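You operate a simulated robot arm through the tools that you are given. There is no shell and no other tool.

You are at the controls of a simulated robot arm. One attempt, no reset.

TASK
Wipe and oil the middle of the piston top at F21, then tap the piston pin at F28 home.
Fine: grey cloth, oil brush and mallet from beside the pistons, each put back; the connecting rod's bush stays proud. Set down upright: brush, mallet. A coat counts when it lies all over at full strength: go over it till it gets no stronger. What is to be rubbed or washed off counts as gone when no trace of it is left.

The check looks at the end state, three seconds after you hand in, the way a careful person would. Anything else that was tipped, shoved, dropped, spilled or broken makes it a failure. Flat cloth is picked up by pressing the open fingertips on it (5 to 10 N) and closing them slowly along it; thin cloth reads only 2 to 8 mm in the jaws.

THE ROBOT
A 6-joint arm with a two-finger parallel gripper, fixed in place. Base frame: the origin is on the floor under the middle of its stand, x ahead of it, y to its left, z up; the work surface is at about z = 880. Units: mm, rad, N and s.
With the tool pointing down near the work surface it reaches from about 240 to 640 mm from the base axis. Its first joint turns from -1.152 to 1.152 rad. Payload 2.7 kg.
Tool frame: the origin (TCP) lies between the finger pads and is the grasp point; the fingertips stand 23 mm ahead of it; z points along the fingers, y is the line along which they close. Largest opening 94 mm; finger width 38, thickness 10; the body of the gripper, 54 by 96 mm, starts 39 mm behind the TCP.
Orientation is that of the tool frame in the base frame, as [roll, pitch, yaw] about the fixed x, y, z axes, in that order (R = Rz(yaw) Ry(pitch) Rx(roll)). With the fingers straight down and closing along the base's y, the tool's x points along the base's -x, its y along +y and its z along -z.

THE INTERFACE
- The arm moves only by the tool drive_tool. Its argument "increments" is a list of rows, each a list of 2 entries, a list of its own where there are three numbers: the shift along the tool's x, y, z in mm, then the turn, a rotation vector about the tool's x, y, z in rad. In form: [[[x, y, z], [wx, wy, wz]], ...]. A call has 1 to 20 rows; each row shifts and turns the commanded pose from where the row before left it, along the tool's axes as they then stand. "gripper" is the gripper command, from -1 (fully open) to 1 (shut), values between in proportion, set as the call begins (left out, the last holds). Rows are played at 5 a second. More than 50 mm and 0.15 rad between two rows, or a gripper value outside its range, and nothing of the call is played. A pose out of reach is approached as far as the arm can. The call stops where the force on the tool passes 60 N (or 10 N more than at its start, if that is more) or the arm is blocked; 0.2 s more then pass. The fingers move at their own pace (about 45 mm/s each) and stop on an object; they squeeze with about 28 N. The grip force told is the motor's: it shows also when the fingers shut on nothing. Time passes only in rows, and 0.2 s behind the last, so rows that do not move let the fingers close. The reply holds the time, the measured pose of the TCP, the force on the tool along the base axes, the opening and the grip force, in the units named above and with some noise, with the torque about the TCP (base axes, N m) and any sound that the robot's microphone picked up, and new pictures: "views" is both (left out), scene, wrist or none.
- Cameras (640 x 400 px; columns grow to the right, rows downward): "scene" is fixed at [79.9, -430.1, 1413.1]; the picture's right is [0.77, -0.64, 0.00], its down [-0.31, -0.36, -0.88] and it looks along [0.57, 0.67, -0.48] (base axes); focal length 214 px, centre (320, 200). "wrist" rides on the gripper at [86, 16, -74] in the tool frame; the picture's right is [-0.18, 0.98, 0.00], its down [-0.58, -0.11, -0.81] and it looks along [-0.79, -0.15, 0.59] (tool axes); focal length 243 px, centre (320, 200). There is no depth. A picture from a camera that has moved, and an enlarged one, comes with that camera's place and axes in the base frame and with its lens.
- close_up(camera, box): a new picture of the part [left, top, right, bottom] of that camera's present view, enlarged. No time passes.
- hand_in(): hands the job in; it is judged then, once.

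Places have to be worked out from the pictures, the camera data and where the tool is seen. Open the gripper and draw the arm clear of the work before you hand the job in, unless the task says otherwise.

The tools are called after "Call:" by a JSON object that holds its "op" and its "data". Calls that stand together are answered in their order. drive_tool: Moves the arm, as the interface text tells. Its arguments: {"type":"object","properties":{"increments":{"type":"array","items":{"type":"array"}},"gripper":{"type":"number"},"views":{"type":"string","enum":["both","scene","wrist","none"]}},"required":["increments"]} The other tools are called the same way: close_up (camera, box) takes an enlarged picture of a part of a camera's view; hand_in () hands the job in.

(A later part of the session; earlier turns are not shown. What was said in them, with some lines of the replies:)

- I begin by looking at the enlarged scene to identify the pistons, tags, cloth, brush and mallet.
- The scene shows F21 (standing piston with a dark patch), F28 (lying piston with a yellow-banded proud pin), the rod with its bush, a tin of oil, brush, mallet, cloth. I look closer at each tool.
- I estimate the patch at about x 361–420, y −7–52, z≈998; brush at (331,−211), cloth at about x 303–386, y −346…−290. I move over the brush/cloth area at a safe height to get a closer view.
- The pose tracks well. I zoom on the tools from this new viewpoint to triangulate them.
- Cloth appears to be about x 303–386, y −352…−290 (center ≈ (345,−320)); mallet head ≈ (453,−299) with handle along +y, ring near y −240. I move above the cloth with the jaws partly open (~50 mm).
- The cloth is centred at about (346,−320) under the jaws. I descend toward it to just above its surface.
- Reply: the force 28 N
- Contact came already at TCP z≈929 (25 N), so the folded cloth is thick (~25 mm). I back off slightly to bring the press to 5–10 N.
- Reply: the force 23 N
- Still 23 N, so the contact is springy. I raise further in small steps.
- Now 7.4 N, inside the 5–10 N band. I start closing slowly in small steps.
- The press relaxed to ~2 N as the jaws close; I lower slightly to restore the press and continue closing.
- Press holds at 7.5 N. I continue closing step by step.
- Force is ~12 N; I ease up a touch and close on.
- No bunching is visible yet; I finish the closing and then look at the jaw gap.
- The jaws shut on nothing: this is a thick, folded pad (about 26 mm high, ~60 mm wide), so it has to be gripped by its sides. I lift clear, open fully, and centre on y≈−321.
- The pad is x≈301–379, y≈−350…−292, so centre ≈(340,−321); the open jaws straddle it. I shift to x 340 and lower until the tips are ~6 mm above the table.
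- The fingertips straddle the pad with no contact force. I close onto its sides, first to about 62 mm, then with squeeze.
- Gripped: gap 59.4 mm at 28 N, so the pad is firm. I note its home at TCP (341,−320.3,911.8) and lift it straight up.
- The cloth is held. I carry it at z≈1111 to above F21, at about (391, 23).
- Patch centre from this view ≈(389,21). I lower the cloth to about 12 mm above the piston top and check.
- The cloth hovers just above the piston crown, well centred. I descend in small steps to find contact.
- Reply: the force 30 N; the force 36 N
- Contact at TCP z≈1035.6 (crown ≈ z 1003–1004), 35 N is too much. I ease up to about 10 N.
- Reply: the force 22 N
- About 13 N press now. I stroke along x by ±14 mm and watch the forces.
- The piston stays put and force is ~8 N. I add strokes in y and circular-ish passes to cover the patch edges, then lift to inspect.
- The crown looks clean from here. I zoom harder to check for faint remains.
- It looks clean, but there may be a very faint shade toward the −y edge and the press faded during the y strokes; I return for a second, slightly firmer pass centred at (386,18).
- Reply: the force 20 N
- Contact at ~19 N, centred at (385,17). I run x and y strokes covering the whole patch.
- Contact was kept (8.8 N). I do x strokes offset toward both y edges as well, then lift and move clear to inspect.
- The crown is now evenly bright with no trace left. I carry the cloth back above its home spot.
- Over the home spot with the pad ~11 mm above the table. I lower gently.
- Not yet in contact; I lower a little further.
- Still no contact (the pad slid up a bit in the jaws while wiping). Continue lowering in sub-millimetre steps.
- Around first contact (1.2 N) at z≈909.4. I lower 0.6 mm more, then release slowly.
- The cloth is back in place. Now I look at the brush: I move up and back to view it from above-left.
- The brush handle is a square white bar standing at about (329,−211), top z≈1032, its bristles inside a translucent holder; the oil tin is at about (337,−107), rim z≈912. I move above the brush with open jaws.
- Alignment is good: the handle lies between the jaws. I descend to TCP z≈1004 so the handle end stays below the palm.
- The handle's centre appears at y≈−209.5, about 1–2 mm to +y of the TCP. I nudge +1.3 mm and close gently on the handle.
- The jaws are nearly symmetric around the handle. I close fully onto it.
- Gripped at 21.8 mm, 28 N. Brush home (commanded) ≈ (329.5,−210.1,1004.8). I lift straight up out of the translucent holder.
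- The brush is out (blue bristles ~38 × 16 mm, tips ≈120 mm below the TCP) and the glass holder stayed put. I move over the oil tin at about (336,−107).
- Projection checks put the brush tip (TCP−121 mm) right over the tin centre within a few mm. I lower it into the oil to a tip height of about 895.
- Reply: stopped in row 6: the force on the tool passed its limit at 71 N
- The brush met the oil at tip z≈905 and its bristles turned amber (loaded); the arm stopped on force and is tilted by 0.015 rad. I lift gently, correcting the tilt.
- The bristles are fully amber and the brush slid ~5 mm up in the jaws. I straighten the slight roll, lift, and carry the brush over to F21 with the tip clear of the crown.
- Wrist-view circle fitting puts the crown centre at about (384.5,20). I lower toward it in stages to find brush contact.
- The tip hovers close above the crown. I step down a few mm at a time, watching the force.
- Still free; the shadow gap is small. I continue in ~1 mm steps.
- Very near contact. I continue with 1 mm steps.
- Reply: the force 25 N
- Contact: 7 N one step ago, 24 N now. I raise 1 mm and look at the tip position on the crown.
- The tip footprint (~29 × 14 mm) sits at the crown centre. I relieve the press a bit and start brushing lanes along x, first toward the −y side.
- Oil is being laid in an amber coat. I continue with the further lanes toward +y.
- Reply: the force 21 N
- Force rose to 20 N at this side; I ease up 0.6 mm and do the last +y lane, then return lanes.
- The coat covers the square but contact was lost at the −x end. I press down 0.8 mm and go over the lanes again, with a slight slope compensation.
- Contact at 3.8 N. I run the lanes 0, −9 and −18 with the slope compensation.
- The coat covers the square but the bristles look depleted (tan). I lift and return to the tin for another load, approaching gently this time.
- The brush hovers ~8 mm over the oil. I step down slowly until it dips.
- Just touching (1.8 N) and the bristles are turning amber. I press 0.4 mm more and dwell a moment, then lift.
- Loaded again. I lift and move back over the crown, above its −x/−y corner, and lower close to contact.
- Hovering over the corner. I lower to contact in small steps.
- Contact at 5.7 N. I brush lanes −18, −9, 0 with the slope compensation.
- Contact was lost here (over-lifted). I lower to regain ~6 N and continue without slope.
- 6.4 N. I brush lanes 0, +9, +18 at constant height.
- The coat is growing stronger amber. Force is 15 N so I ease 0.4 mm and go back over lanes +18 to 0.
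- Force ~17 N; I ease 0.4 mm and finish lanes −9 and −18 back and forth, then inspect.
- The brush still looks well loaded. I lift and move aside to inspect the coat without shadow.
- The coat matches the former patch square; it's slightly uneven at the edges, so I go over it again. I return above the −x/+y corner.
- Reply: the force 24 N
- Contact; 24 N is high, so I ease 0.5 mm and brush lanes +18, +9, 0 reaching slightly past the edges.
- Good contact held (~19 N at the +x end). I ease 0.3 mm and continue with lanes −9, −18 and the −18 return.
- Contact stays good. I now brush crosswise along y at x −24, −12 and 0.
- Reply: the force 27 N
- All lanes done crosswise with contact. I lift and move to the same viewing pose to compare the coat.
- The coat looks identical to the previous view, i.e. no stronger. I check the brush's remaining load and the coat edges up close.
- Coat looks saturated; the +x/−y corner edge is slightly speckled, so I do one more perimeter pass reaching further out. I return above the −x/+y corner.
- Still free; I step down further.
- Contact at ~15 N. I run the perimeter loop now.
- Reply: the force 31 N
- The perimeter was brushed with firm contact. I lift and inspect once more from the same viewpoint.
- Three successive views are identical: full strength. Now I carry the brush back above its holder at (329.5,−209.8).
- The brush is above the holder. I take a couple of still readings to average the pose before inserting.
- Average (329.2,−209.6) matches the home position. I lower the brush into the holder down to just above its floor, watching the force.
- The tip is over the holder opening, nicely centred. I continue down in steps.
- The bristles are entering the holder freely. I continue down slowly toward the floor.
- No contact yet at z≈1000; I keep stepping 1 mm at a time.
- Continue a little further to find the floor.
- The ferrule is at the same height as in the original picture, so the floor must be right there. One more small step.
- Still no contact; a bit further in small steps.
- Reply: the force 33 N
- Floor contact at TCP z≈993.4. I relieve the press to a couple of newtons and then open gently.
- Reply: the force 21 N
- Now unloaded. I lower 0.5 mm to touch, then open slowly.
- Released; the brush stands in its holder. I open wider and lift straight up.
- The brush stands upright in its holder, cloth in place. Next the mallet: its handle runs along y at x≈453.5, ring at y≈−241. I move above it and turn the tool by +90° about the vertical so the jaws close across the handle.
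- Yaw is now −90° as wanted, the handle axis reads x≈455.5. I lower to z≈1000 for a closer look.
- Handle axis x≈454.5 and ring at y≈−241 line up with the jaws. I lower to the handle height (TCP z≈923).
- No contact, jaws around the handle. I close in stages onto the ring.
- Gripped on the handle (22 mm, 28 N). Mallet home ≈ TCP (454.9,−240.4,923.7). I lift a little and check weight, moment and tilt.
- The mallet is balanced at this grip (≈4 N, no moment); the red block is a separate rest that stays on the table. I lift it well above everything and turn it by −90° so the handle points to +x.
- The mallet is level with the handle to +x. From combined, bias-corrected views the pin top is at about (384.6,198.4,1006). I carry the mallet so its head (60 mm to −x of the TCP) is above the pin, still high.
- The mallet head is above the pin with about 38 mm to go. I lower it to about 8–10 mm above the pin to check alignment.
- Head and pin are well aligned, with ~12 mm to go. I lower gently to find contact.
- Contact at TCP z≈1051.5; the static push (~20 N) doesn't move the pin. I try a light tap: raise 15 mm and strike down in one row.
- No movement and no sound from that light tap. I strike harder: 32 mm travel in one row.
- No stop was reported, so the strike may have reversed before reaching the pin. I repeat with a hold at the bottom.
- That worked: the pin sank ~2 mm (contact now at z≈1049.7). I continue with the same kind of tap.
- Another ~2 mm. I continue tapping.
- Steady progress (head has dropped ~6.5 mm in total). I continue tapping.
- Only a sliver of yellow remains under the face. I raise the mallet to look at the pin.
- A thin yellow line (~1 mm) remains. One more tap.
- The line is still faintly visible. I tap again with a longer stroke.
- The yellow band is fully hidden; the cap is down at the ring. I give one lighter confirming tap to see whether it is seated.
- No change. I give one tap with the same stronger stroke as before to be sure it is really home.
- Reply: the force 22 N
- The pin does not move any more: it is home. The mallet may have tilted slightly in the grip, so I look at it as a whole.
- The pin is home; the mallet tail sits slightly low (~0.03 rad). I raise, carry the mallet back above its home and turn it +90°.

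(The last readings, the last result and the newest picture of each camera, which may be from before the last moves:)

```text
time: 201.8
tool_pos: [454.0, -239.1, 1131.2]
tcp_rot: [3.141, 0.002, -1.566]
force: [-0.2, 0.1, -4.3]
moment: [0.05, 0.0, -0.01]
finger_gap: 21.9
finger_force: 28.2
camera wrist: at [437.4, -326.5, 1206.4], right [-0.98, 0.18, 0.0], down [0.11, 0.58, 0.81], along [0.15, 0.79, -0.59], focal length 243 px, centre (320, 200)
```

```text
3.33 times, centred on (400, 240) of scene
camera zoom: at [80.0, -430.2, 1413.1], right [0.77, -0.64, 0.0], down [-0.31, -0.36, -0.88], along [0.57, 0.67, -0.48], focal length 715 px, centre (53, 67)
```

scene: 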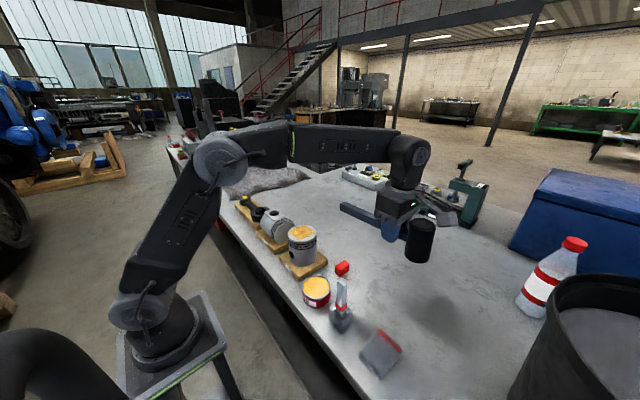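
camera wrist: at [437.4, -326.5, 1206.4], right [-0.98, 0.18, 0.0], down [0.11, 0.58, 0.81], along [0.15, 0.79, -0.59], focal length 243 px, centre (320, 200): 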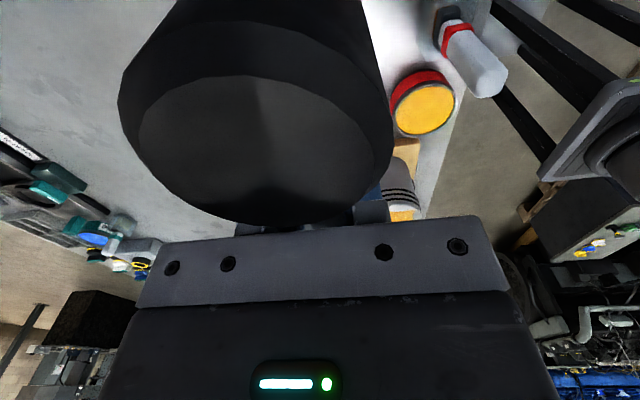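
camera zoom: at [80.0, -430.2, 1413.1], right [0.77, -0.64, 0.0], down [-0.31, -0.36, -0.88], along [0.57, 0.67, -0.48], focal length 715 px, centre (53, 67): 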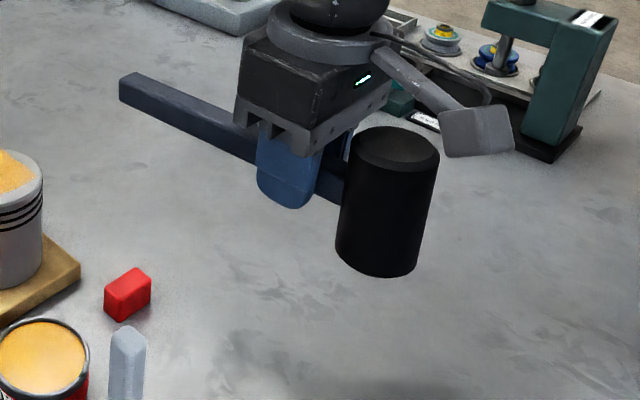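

I correct the small xy/yaw offset and lower toward the home spot to z≈970 to compare the handle with the red rest.

Call:
{"op": "drive_tool", "data": {"increments": [[[1.5, -0.6, 30], [0, 0, 0.003]], [[0, 0, 40], [0, 0, 0]], [[0, 0, 40], [0, 0, 0]], [[0, 0, 35], [0, 0, 0]], [[0, 0, 15], [0, 0, 0]], [[0, 0, 0], [0, 0, 0]], [[0, 0, 0], [0, 0, 0]]], "views": "both"}}

Call:
{"op": "close_up", "data": {"camera": "scene", "box": [330, 220, 440, 330]}}

Call:
{"op": "close_up", "data": {"camera": "scene", "box": [325, 235, 375, 290]}}

```text
time: 203.4
tool_pos: [455.4, -240.6, 972.1]
tcp_rot: [3.141, -0.001, -1.57]
force: [0.5, -0.1, -4.4]
moment: [0.03, -0.01, -0.01]
finger_gap: 21.7
finger_force: 28.3
camera wrist: at [438.6, -327.0, 1047.6], right [-0.98, 0.18, 0.0], down [0.11, 0.58, 0.81], along [0.15, 0.79, -0.59], focal length 243 px, centre (320, 200)
```

scene: 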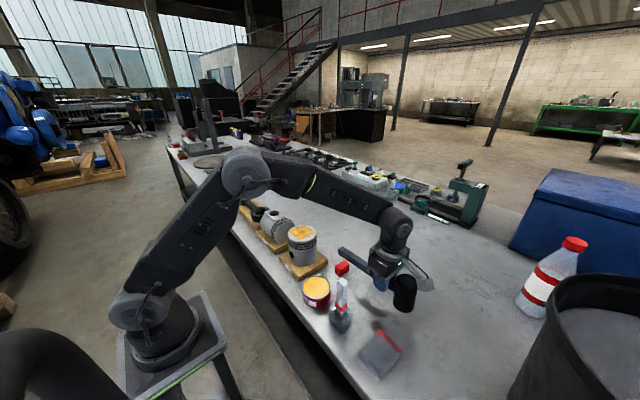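
wrist: 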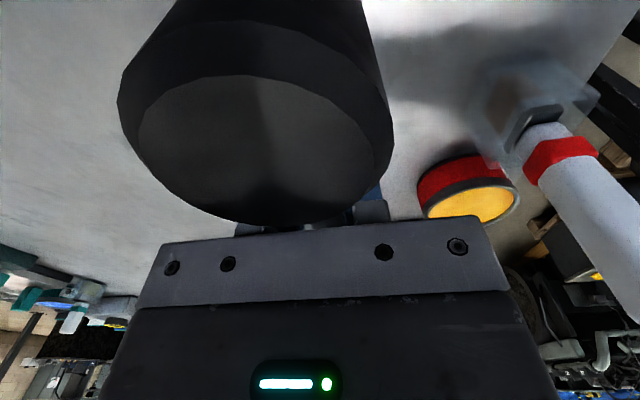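

```text
3.64 times, centred on (385, 275) of scene
camera zoom: at [80.0, -430.2, 1413.1], right [0.77, -0.64, 0.0], down [-0.31, -0.36, -0.88], along [0.57, 0.67, -0.48], focal length 780 px, centre (84, -73)
```

zoom: 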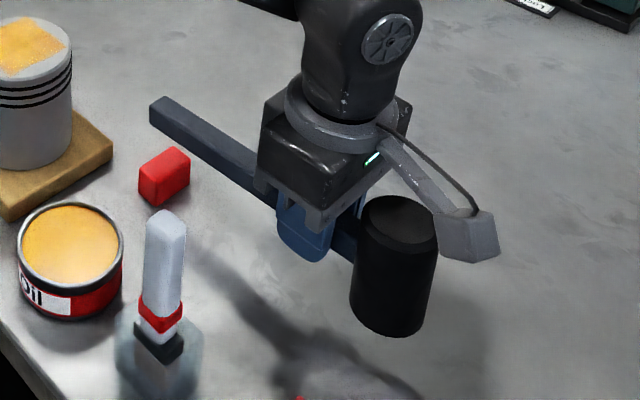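

```text
7.27 times, centred on (350, 262) of scene
camera zoom: at [80.0, -430.2, 1413.1], right [0.77, -0.64, 0.0], down [-0.31, -0.36, -0.88], along [0.57, 0.67, -0.48], focal length 1560 px, centre (102, -254)
```

zoom: 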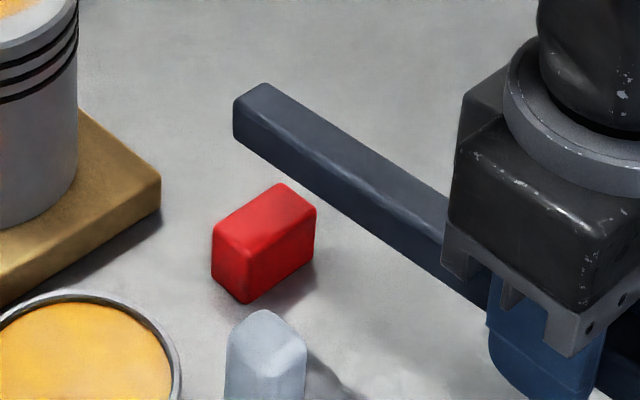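

To judge the mallet's pose in the grip I lower to the same height (z≈943.6) as right after pick-up and take the same crop.

Call:
{"op": "drive_tool", "data": {"increments": [[[0, 0, 15], [0, 0, 0]], [[0, 0, 13.5], [0, 0, 0]], [[0, 0, 0], [0, 0, 0]], [[0, 0, 0], [0, 0, 0]]], "views": "scene"}}

Call:
{"op": "close_up", "data": {"camera": "scene", "box": [330, 230, 450, 340]}}

```text
time: 204.4
tool_pos: [456.1, -240.6, 943.1]
tcp_rot: [3.141, 0.001, -1.572]
force: [0.8, 0.3, -4.1]
moment: [0.01, 0.01, -0.02]
finger_gap: 21.7
finger_force: 27.7
```

scene: 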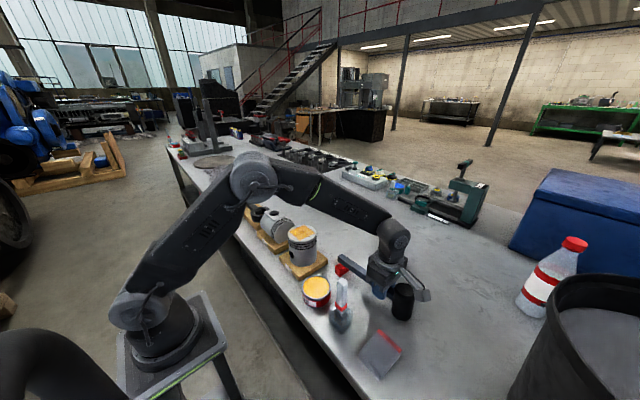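

```text
3.64 times, centred on (390, 285) of scene
camera zoom: at [80.0, -430.2, 1413.1], right [0.77, -0.64, 0.0], down [-0.31, -0.36, -0.88], along [0.57, 0.67, -0.48], focal length 780 px, centre (66, -109)
```

zoom: 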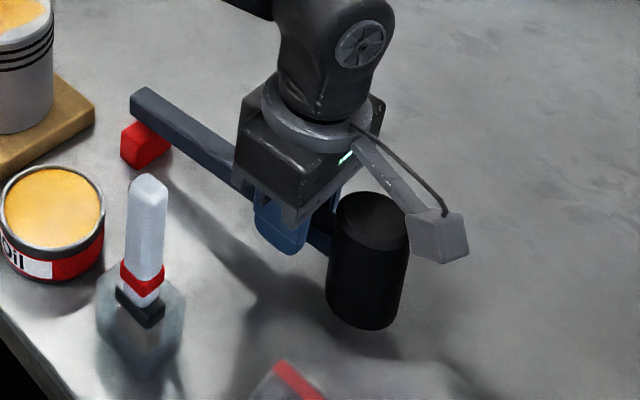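

Compared with the pick-up picture the tail is ~7 mm lower and the head ~3 mm higher: a rotation of about 0.045 rad in the grip. I tilt the tool by 0.045 rad about base x to level the mallet, then compare again.

Call:
{"op": "drive_tool", "data": {"increments": [[[0, 0, 0], [0, -0.022, 0]], [[0, 0, 0], [0, -0.023, 0]], [[0, 0, 0], [0, 0, 0]], [[0, 0, 0], [0, 0, 0]]], "views": "scene"}}

Call:
{"op": "close_up", "data": {"camera": "scene", "box": [330, 230, 450, 340]}}

```text
time: 205.4
tool_pos: [455.8, -241.1, 943.5]
tcp_rot: [3.14, 0.047, -1.573]
force: [-0.4, -0.1, -4.1]
moment: [0.05, 0.01, 0.02]
finger_gap: 22.1
finger_force: 27.9
```

scene: 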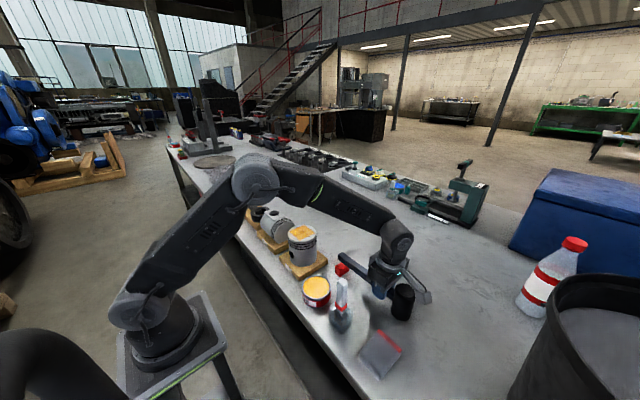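

```text
3.64 times, centred on (390, 285) of scene
camera zoom: at [80.0, -430.2, 1413.1], right [0.77, -0.64, 0.0], down [-0.31, -0.36, -0.88], along [0.57, 0.67, -0.48], focal length 780 px, centre (66, -109)
```

zoom: 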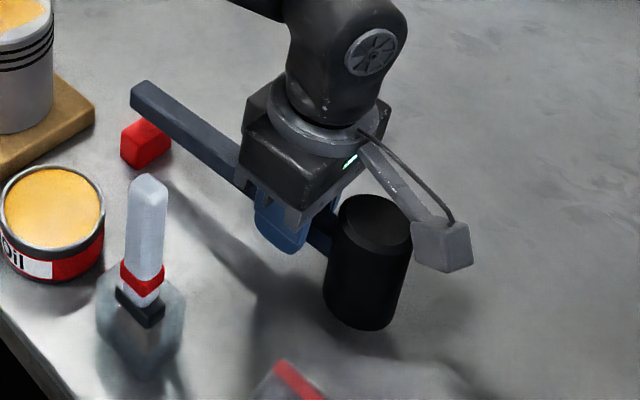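

Now the handle end and head match the pick-up picture. I lower the last ~20 mm with small lateral compensation, watching force.

Call:
{"op": "drive_tool", "data": {"increments": [[[0.2, 0.8, 8], [0, 0, 0]], [[0.2, 0, 6], [0, 0, 0]], [[0, 0, 3], [0, 0, 0]], [[0, 0, 0], [0, 0, 0]]], "views": "none"}}

Call:
{"op": "close_up", "data": {"camera": "scene", "box": [330, 240, 450, 350]}}

```text
time: 206.4
tool_pos: [454.7, -241.7, 927.0]
tcp_rot: [3.141, 0.046, -1.574]
force: [0.1, 0.5, -3.8]
moment: [0.08, 0.0, 0.0]
finger_gap: 22.0
finger_force: 28.3
```

```text
3.64 times, centred on (390, 295) of scene
camera zoom: at [80.0, -430.2, 1413.1], right [0.77, -0.64, 0.0], down [-0.31, -0.36, -0.88], along [0.57, 0.67, -0.48], focal length 780 px, centre (66, -146)
```

zoom: 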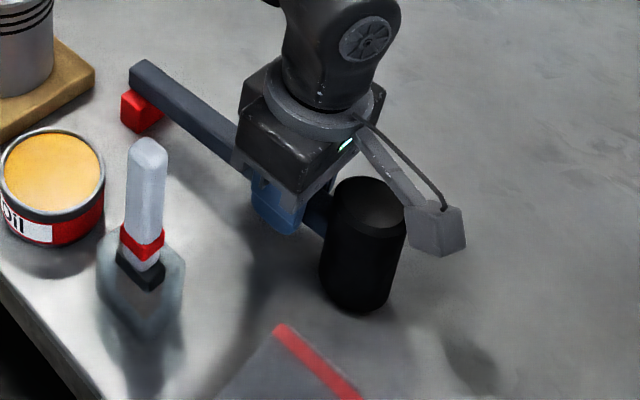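

Close to touching; forces still show the full weight. I continue with 1 mm steps.

Call:
{"op": "drive_tool", "data": {"increments": [[[0, 0, 1], [0, 0, 0]], [[0, 0, 0], [0, 0, 0]]], "views": "none"}}

Call:
{"op": "drive_tool", "data": {"increments": [[[0, 0, 1], [0, 0, 0]], [[0, 0, 0], [0, 0, 0]]], "views": "none"}}

Call:
{"op": "close_up", "data": {"camera": "scene", "box": [330, 240, 450, 350]}}

```text
time: 207.0
tool_pos: [454.7, -240.9, 926.6]
tcp_rot: [-3.14, 0.044, -1.573]
force: [-1.0, -4.3, 2.7]
moment: [1.01, 0.04, 0.25]
finger_gap: 21.9
finger_force: 28.3
```

```text
time: 207.6
tool_pos: [454.6, -242.3, 924.2]
tcp_rot: [-3.141, 0.044, -1.573]
force: [-0.7, -4.1, 3.3]
moment: [1.15, 0.02, 0.13]
finger_gap: 22.1
finger_force: 27.8
```

```text
3.64 times, centred on (390, 295) of scene
camera zoom: at [79.9, -430.3, 1413.1], right [0.77, -0.64, 0.0], down [-0.31, -0.36, -0.88], along [0.57, 0.67, -0.48], focal length 780 px, centre (66, -146)
```

zoom: 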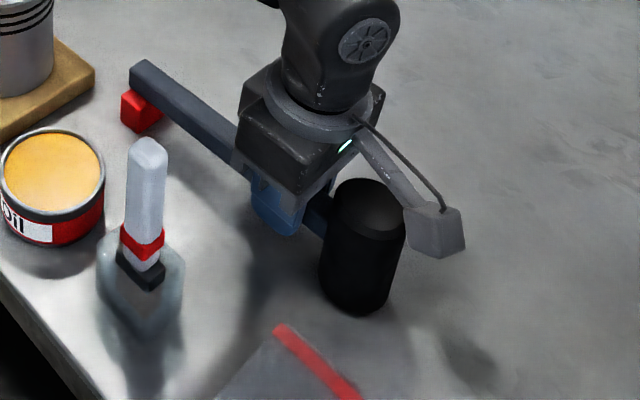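

The tail touched the rest first (moment 1.1 N·m) while the head is still ~2–3 mm up. I add 0.018 rad of tilt to unload the tail and continue.

Call:
{"op": "drive_tool", "data": {"increments": [[[0, 0, -0.5], [0, -0.018, 0]], [[0, 0, 0], [0, 0, 0]]], "views": "none"}}

Call:
{"op": "drive_tool", "data": {"increments": [[[0.5, 0, 0.8], [0, 0, 0]], [[0, 0, 0], [0, 0, 0]]], "views": "none"}}

```text
time: 208.2
tool_pos: [453.8, -240.8, 924.4]
tcp_rot: [3.142, 0.065, -1.57]
force: [0.0, -0.1, -4.4]
moment: [0.07, 0.01, 0.01]
finger_gap: 22.0
finger_force: 28.0
```

```text
time: 208.8
tool_pos: [454.3, -241.8, 923.6]
tcp_rot: [-3.142, 0.063, -1.573]
force: [0.4, -0.8, -2.9]
moment: [0.02, 0.04, 0.03]
finger_gap: 21.9
finger_force: 27.8
```

Unloaded again; now near full contact height. I lower in 0.7 mm steps.

Call:
{"op": "drive_tool", "data": {"increments": [[[0, 0, 0.7], [0, 0, 0]], [[0, 0, 0], [0, 0, 0]]], "views": "none"}}

Call:
{"op": "drive_tool", "data": {"increments": [[[0, 0, 0.7], [0, 0, 0]], [[0, 0, 0], [0, 0, 0]]], "views": "none"}}

Call:
{"op": "close_up", "data": {"camera": "scene", "box": [330, 240, 450, 350]}}

```text
time: 209.4
tool_pos: [453.4, -242.3, 923.0]
tcp_rot: [3.141, 0.064, -1.573]
force: [-1.8, 0.3, -1.8]
moment: [-0.17, 0.03, -0.05]
finger_gap: 21.8
finger_force: 28.2
```

```text
time: 210.0
tool_pos: [454.1, -241.3, 923.4]
tcp_rot: [-3.139, 0.063, -1.573]
force: [-5.3, 0.7, 10.0]
moment: [-1.03, 0.25, -0.38]
finger_gap: 22.0
finger_force: 28.2
```

```text
3.64 times, centred on (390, 295) of scene
camera zoom: at [79.7, -430.0, 1413.2], right [0.77, -0.64, 0.0], down [-0.31, -0.36, -0.88], along [0.57, 0.67, -0.48], focal length 780 px, centre (66, -146)
```

zoom: 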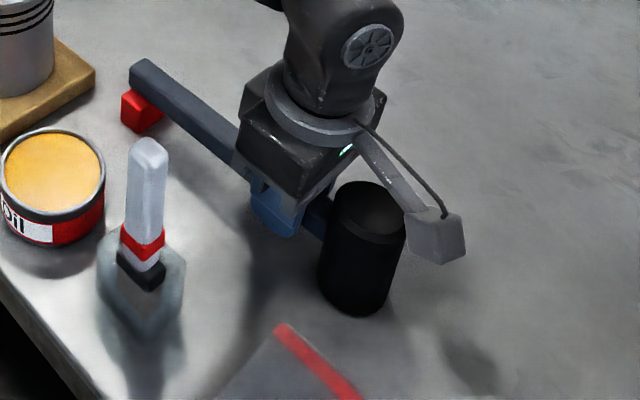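

The head now rests on the table (14 N on it). I ease off slightly and let the tail settle onto the rest.

Call:
{"op": "drive_tool", "data": {"increments": [[[0, 0, -0.5], [0, 0.006, 0]], [[0, 0, 0], [0, 0, 0]]], "views": "none"}}

```text
time: 210.6
tool_pos: [455.2, -241.1, 923.4]
tcp_rot: [-3.14, 0.057, -1.571]
force: [-2.8, 0.0, 7.3]
moment: [-0.51, 0.01, -0.16]
finger_gap: 22.0
finger_force: 28.4
```

Call:
{"op": "drive_tool", "data": {"increments": [[[0, 0, -0.3], [0, 0.006, 0]], [[0, 0, 0], [0, 0, 0]]], "views": "none"}}

```text
time: 211.2
tool_pos: [454.4, -241.5, 922.2]
tcp_rot: [3.141, 0.052, -1.575]
force: [0.5, -3.5, 1.1]
moment: [0.87, -0.08, -0.26]
finger_gap: 21.8
finger_force: 27.5
```

Both ends are now within a fraction of a millimetre of their supports. I balance a touch and open the fingers gently.

Call:
{"op": "drive_tool", "data": {"increments": [[[0, 0, 0], [0, -0.003, 0]], [[0, 0, 0], [0, 0, 0]]], "views": "none"}}

Call:
{"op": "drive_tool", "data": {"increments": [[[0, 0, 0], [0, 0, 0]], [[0, 0, 0], [0, 0, 0]]], "gripper": 0.45, "views": "none"}}

Call:
{"op": "drive_tool", "data": {"increments": [[[0, 0, 0], [0, 0, 0]], [[0, 0, 0], [0, 0, 0]]], "gripper": 0.1, "views": "scene"}}

Call:
{"op": "close_up", "data": {"camera": "scene", "box": [330, 240, 450, 350]}}

```text
time: 211.8
tool_pos: [453.9, -240.8, 922.2]
tcp_rot: [3.14, 0.054, -1.571]
force: [-0.7, -1.3, -1.5]
moment: [-0.29, -0.05, -0.08]
finger_gap: 22.0
finger_force: 28.0
```

```text
time: 212.4
tool_pos: [455.4, -240.2, 922.5]
tcp_rot: [3.142, 0.056, -1.572]
force: [0.3, -0.7, 0.8]
moment: [0.01, -0.05, 0.01]
finger_gap: 25.9
finger_force: 0.0
```

```text
time: 213.0
tool_pos: [454.2, -241.0, 923.2]
tcp_rot: [3.142, 0.053, -1.571]
force: [0.1, -0.2, 0.8]
moment: [-0.01, -0.03, -0.02]
finger_gap: 42.2
finger_force: 0.1
```

scene: 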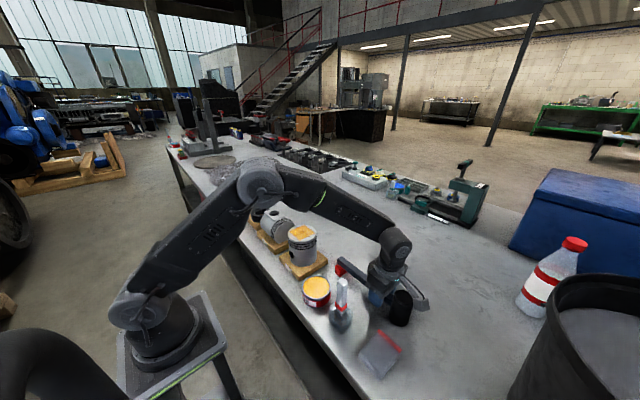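

```text
3.64 times, centred on (390, 295) of scene
camera zoom: at [79.9, -430.1, 1413.1], right [0.77, -0.64, 0.0], down [-0.31, -0.36, -0.88], along [0.57, 0.67, -0.48], focal length 780 px, centre (66, -146)
```

zoom: 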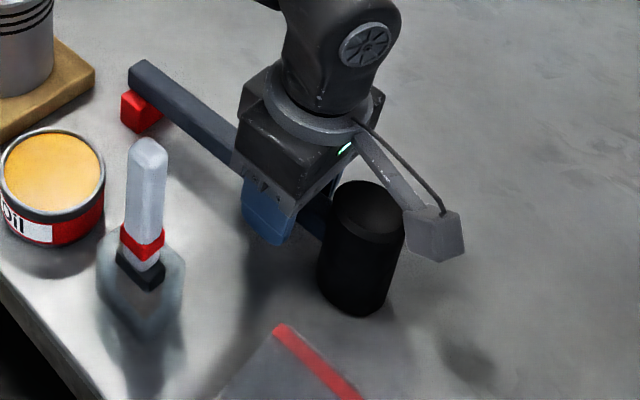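

The mallet rests on head and rest block. I open fully and lift straight up out of it.

Call:
{"op": "drive_tool", "data": {"increments": [[[0, 0, 0], [0, 0, 0]], [[0, 0, 0], [0, 0, 0]], [[0, 0, 0], [0, 0, 0]], [[-0.5, 0, -10], [0, 0, 0]], [[-1, 0, -20], [0, 0, 0]], [[-1.6, 0, -30], [0, 0, 0]], [[0, 0, -30], [0, 0.027, 0]], [[0, 0, -30], [0, 0.027, 0]], [[0, 0, -40], [0, 0, 0]], [[0, 0, -40], [0, 0, 0]], [[0, 0, 0], [0, 0, 0]]], "gripper": -1, "views": "both"}}

Call:
{"op": "close_up", "data": {"camera": "scene", "box": [300, 230, 440, 390]}}

```text
time: 215.4
tool_pos: [454.5, -245.3, 1122.3]
tcp_rot: [3.141, 0.0, -1.573]
force: [0.8, 0.4, 0.8]
moment: [0.02, -0.01, -0.01]
finger_gap: 94.0
finger_force: 0.1
camera wrist: at [437.5, -331.2, 1198.3], right [-0.98, 0.18, 0.0], down [0.11, 0.58, 0.81], along [0.15, 0.79, -0.59], focal length 243 px, centre (320, 200)
```

scene: 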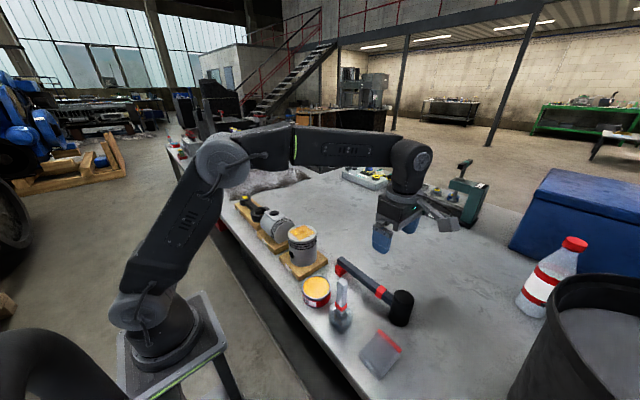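
wrist: 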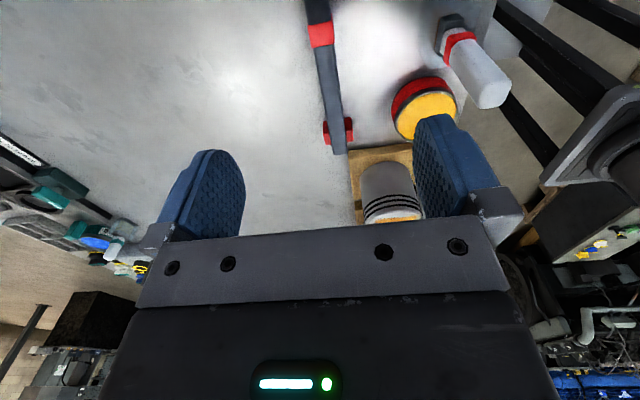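

```text
2.50 times, centred on (370, 310) of scene
camera zoom: at [79.9, -430.1, 1413.1], right [0.77, -0.64, 0.0], down [-0.31, -0.36, -0.88], along [0.57, 0.67, -0.48], focal length 536 px, centre (195, -75)
```

zoom: 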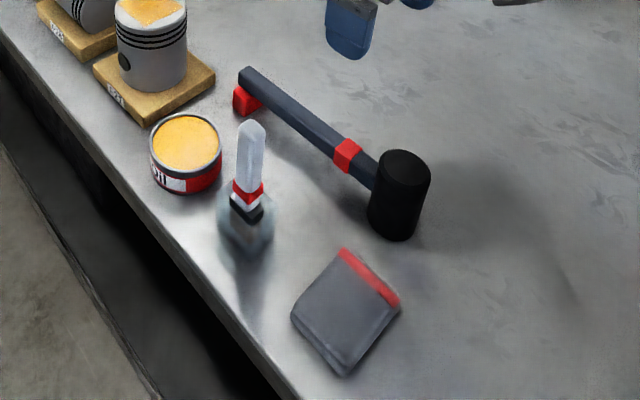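

Everything stands back in place. I rise, turn the tool back and return toward the starting pose, clear of the work, for a final inspection.

Call:
{"op": "drive_tool", "data": {"increments": [[[0, 0, -40], [0, 0, 0.13]], [[0, 0, -40], [0, 0, 0.131]], [[0, 0, -40], [0, 0, 0.131]], [[0, 0, -40], [0, 0, 0.131]], [[0, 0, -20], [0, 0, 0.131]], [[0, 0, 0], [0, 0, 0.131]], [[0, 0, 0], [0, 0, 0.131]], [[0, 0, 0], [0, 0, 0.131]], [[0, 0, 0], [0, 0, 0.131]], [[0, 0, 0], [0, 0, 0.131]], [[0, 0, 0], [0, 0, 0.131]], [[0, 0, 0], [0, 0, 0.131]], [[0, 0, 0], [0, 0, 0]]], "views": "none"}}

Call:
{"op": "drive_tool", "data": {"increments": [[[13, 40, 0], [0, 0, 0]], [[13, 40, 0], [0, 0, 0]], [[13, 40, 0], [0, 0, 0]], [[13, 40, 0], [0, 0, 0]], [[13, 40, 0], [0, 0, 0]], [[13, 40, 0], [0, 0, 0]], [[13, 40, 0], [0, 0, 0]], [[13, 40, 0], [0, 0, 0]], [[0, 0, 0], [0, 0, 0]], [[0, 0, 0], [0, 0, 0]]], "views": "both"}}

Call:
{"op": "close_up", "data": {"camera": "scene", "box": [225, 185, 335, 285]}}

Call:
{"op": "close_up", "data": {"camera": "scene", "box": [295, 250, 425, 385]}}

Call:
{"op": "close_up", "data": {"camera": "wrist", "box": [60, 0, 480, 130]}}

Call:
{"op": "close_up", "data": {"camera": "wrist", "box": [220, 0, 460, 80]}}

```text
time: 218.2
tool_pos: [434.9, -232.3, 1278.9]
tcp_rot: [3.141, -0.002, 3.138]
force: [-0.2, 0.4, -0.7]
moment: [-0.04, 0.01, -0.01]
finger_gap: 93.8
finger_force: 0.0
out of reach, approached as far as the arm can: row 4, 5
```

```text
time: 220.4
tool_pos: [332.7, 84.7, 1280.1]
tcp_rot: [-3.14, 0.0, 3.14]
force: [-0.4, 1.2, -0.6]
moment: [0.03, 0.0, 0.01]
finger_gap: 94.0
finger_force: 0.0
camera wrist: at [245.2, 101.2, 1354.7], right [0.19, 0.98, 0.0], down [0.58, -0.11, 0.81], along [0.79, -0.15, -0.59], focal length 243 px, centre (320, 200)
```

scene: 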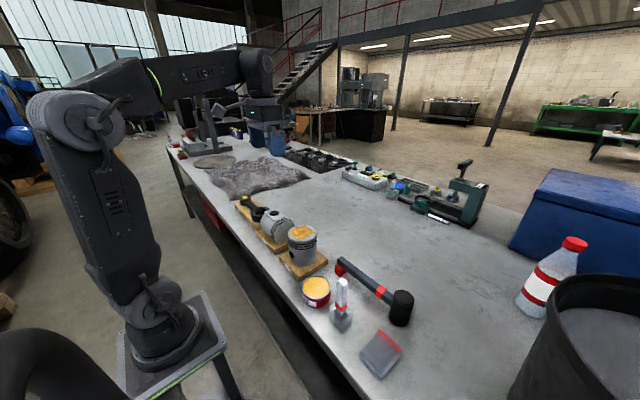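
wrist: 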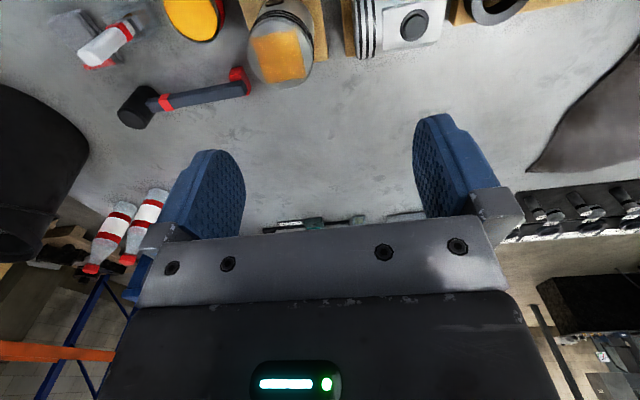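

```text
4.00 times, centred on (280, 235) of scene
camera zoom: at [79.9, -430.1, 1413.1], right [0.77, -0.64, 0.0], down [-0.31, -0.36, -0.88], along [0.57, 0.67, -0.48], focal length 858 px, centre (480, 60)
```

zoom: 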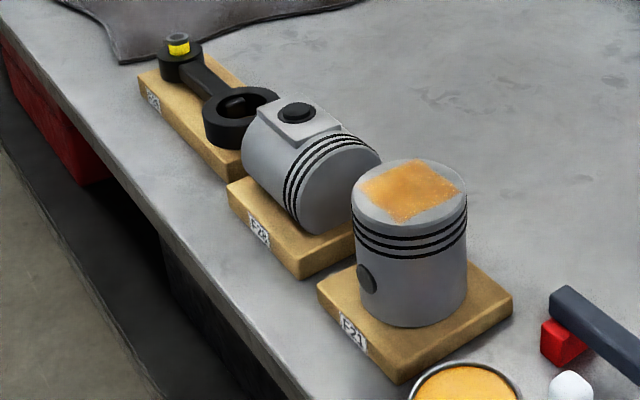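

```text
2.96 times, centred on (360, 318) of scene
camera zoom: at [79.9, -430.1, 1413.1], right [0.77, -0.64, 0.0], down [-0.31, -0.36, -0.88], along [0.57, 0.67, -0.48], focal length 636 px, centre (202, -148)
```

zoom: 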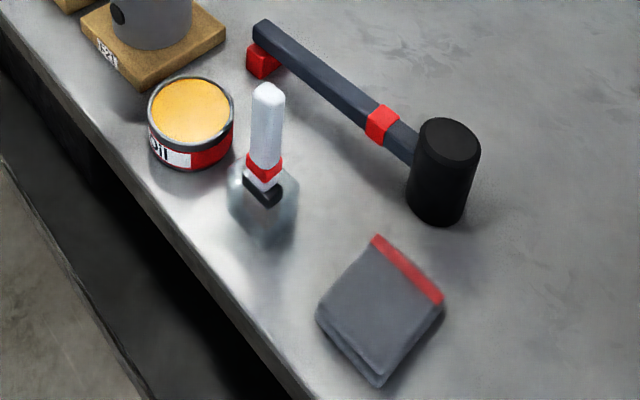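

```text
1.52 times, centred on (270, 65) of wrist
camera zoom: at [245.2, 101.2, 1354.7], right [0.19, 0.98, 0.0], down [0.58, -0.11, 0.81], along [0.79, -0.15, -0.59], focal length 370 px, centre (396, 406)
```

zoom: 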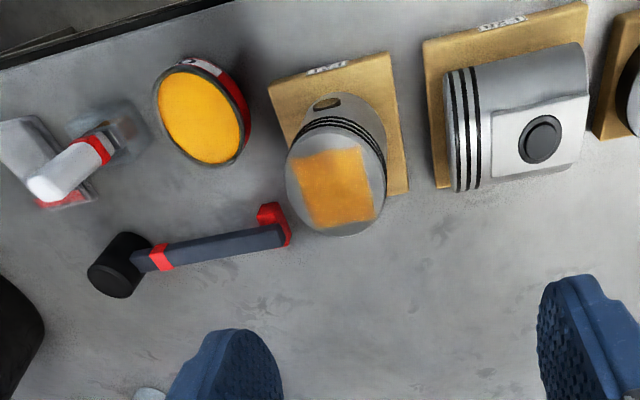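

```text
2.67 times, centred on (340, 40) of wrist
camera zoom: at [245.2, 101.2, 1354.7], right [0.19, 0.98, 0.0], down [0.58, -0.11, 0.81], along [0.79, -0.15, -0.59], focal length 647 px, centre (267, 627)
```

zoom: 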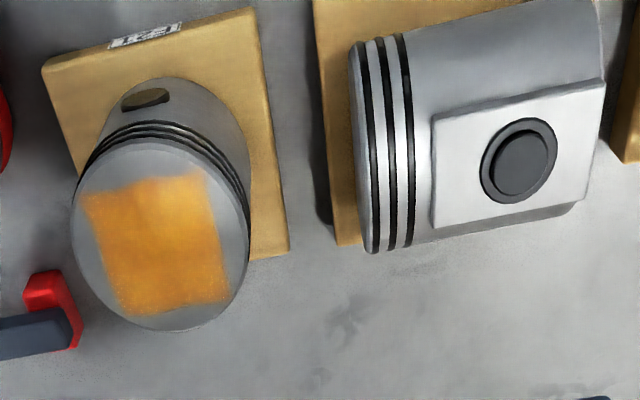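

All tools are back. I check the coat's evenness more closely from this steeper wrist view.

Call:
{"op": "close_up", "data": {"camera": "wrist", "box": [240, 15, 320, 95]}}

Call:
{"op": "close_up", "data": {"camera": "scene", "box": [286, 220, 322, 244]}}

Call:
{"op": "close_up", "data": {"camera": "scene", "box": [230, 190, 310, 245]}}

```text
5.00 times, centred on (280, 55) of wrist
camera zoom: at [245.2, 101.2, 1354.7], right [0.19, 0.98, 0.0], down [0.58, -0.11, 0.81], along [0.79, -0.15, -0.59], focal length 1213 px, centre (520, 925)
```

zoom: 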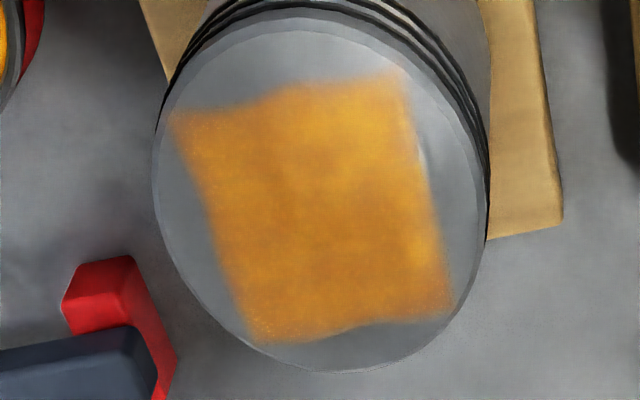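

```text
16.00 times, centred on (304, 232) of scene
camera zoom: at [79.9, -430.1, 1413.1], right [0.77, -0.64, 0.0], down [-0.31, -0.36, -0.88], along [0.57, 0.67, -0.48], focal length 3432 px, centre (576, -312)
```

zoom: 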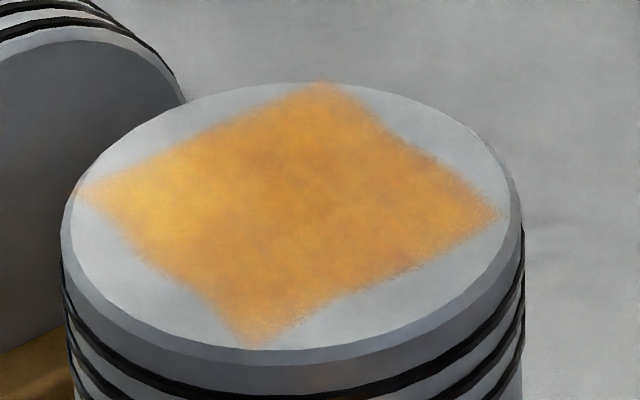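

```text
7.27 times, centred on (270, 218) of scene
camera zoom: at [79.9, -430.1, 1413.1], right [0.77, -0.64, 0.0], down [-0.31, -0.36, -0.88], along [0.57, 0.67, -0.48], focal length 1560 px, centre (684, 73)
```

zoom: 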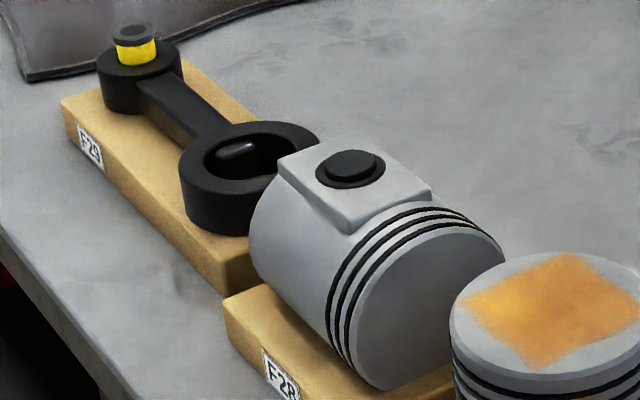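

The coat is even over the whole former patch, F28's pin shows no yellow, and the rod's bush is still proud. Cloth, brush and mallet are back in place, and the gripper is open with the arm clear of the work. I hand in.

Call:
{"op": "hand_in", "data": {}}

```text
The job is handed in.
```

I wiped and oiled the middle of the F21 piston top, tapped the F28 piston pin home, and handed the job in. The result of the check isn't known yet.

- **F21 wipe:** the first pass left a faint trace. A second, firmer pass left the top evenly bright with no trace showing.
- **F21 oil:** the coat covers the same square the dirt did. The last two rounds of brushing made it no stronger.
- **F28 pin:** the yellow band is fully hidden, and two further taps did not move the pin.
- **Connecting rod:** I didn't touch the bush, and its yellow band still shows.
- **Tools:** the cloth, brush and mallet are back within about 2 mm of where they started. The brush stands upright in its glass holder. The mallet stands on its head with the handle on the red block.

Both the brush and the mallet shifted slightly in the grip while I worked. I allowed for that when setting them down. The gripper is open and the arm is clear of the work.
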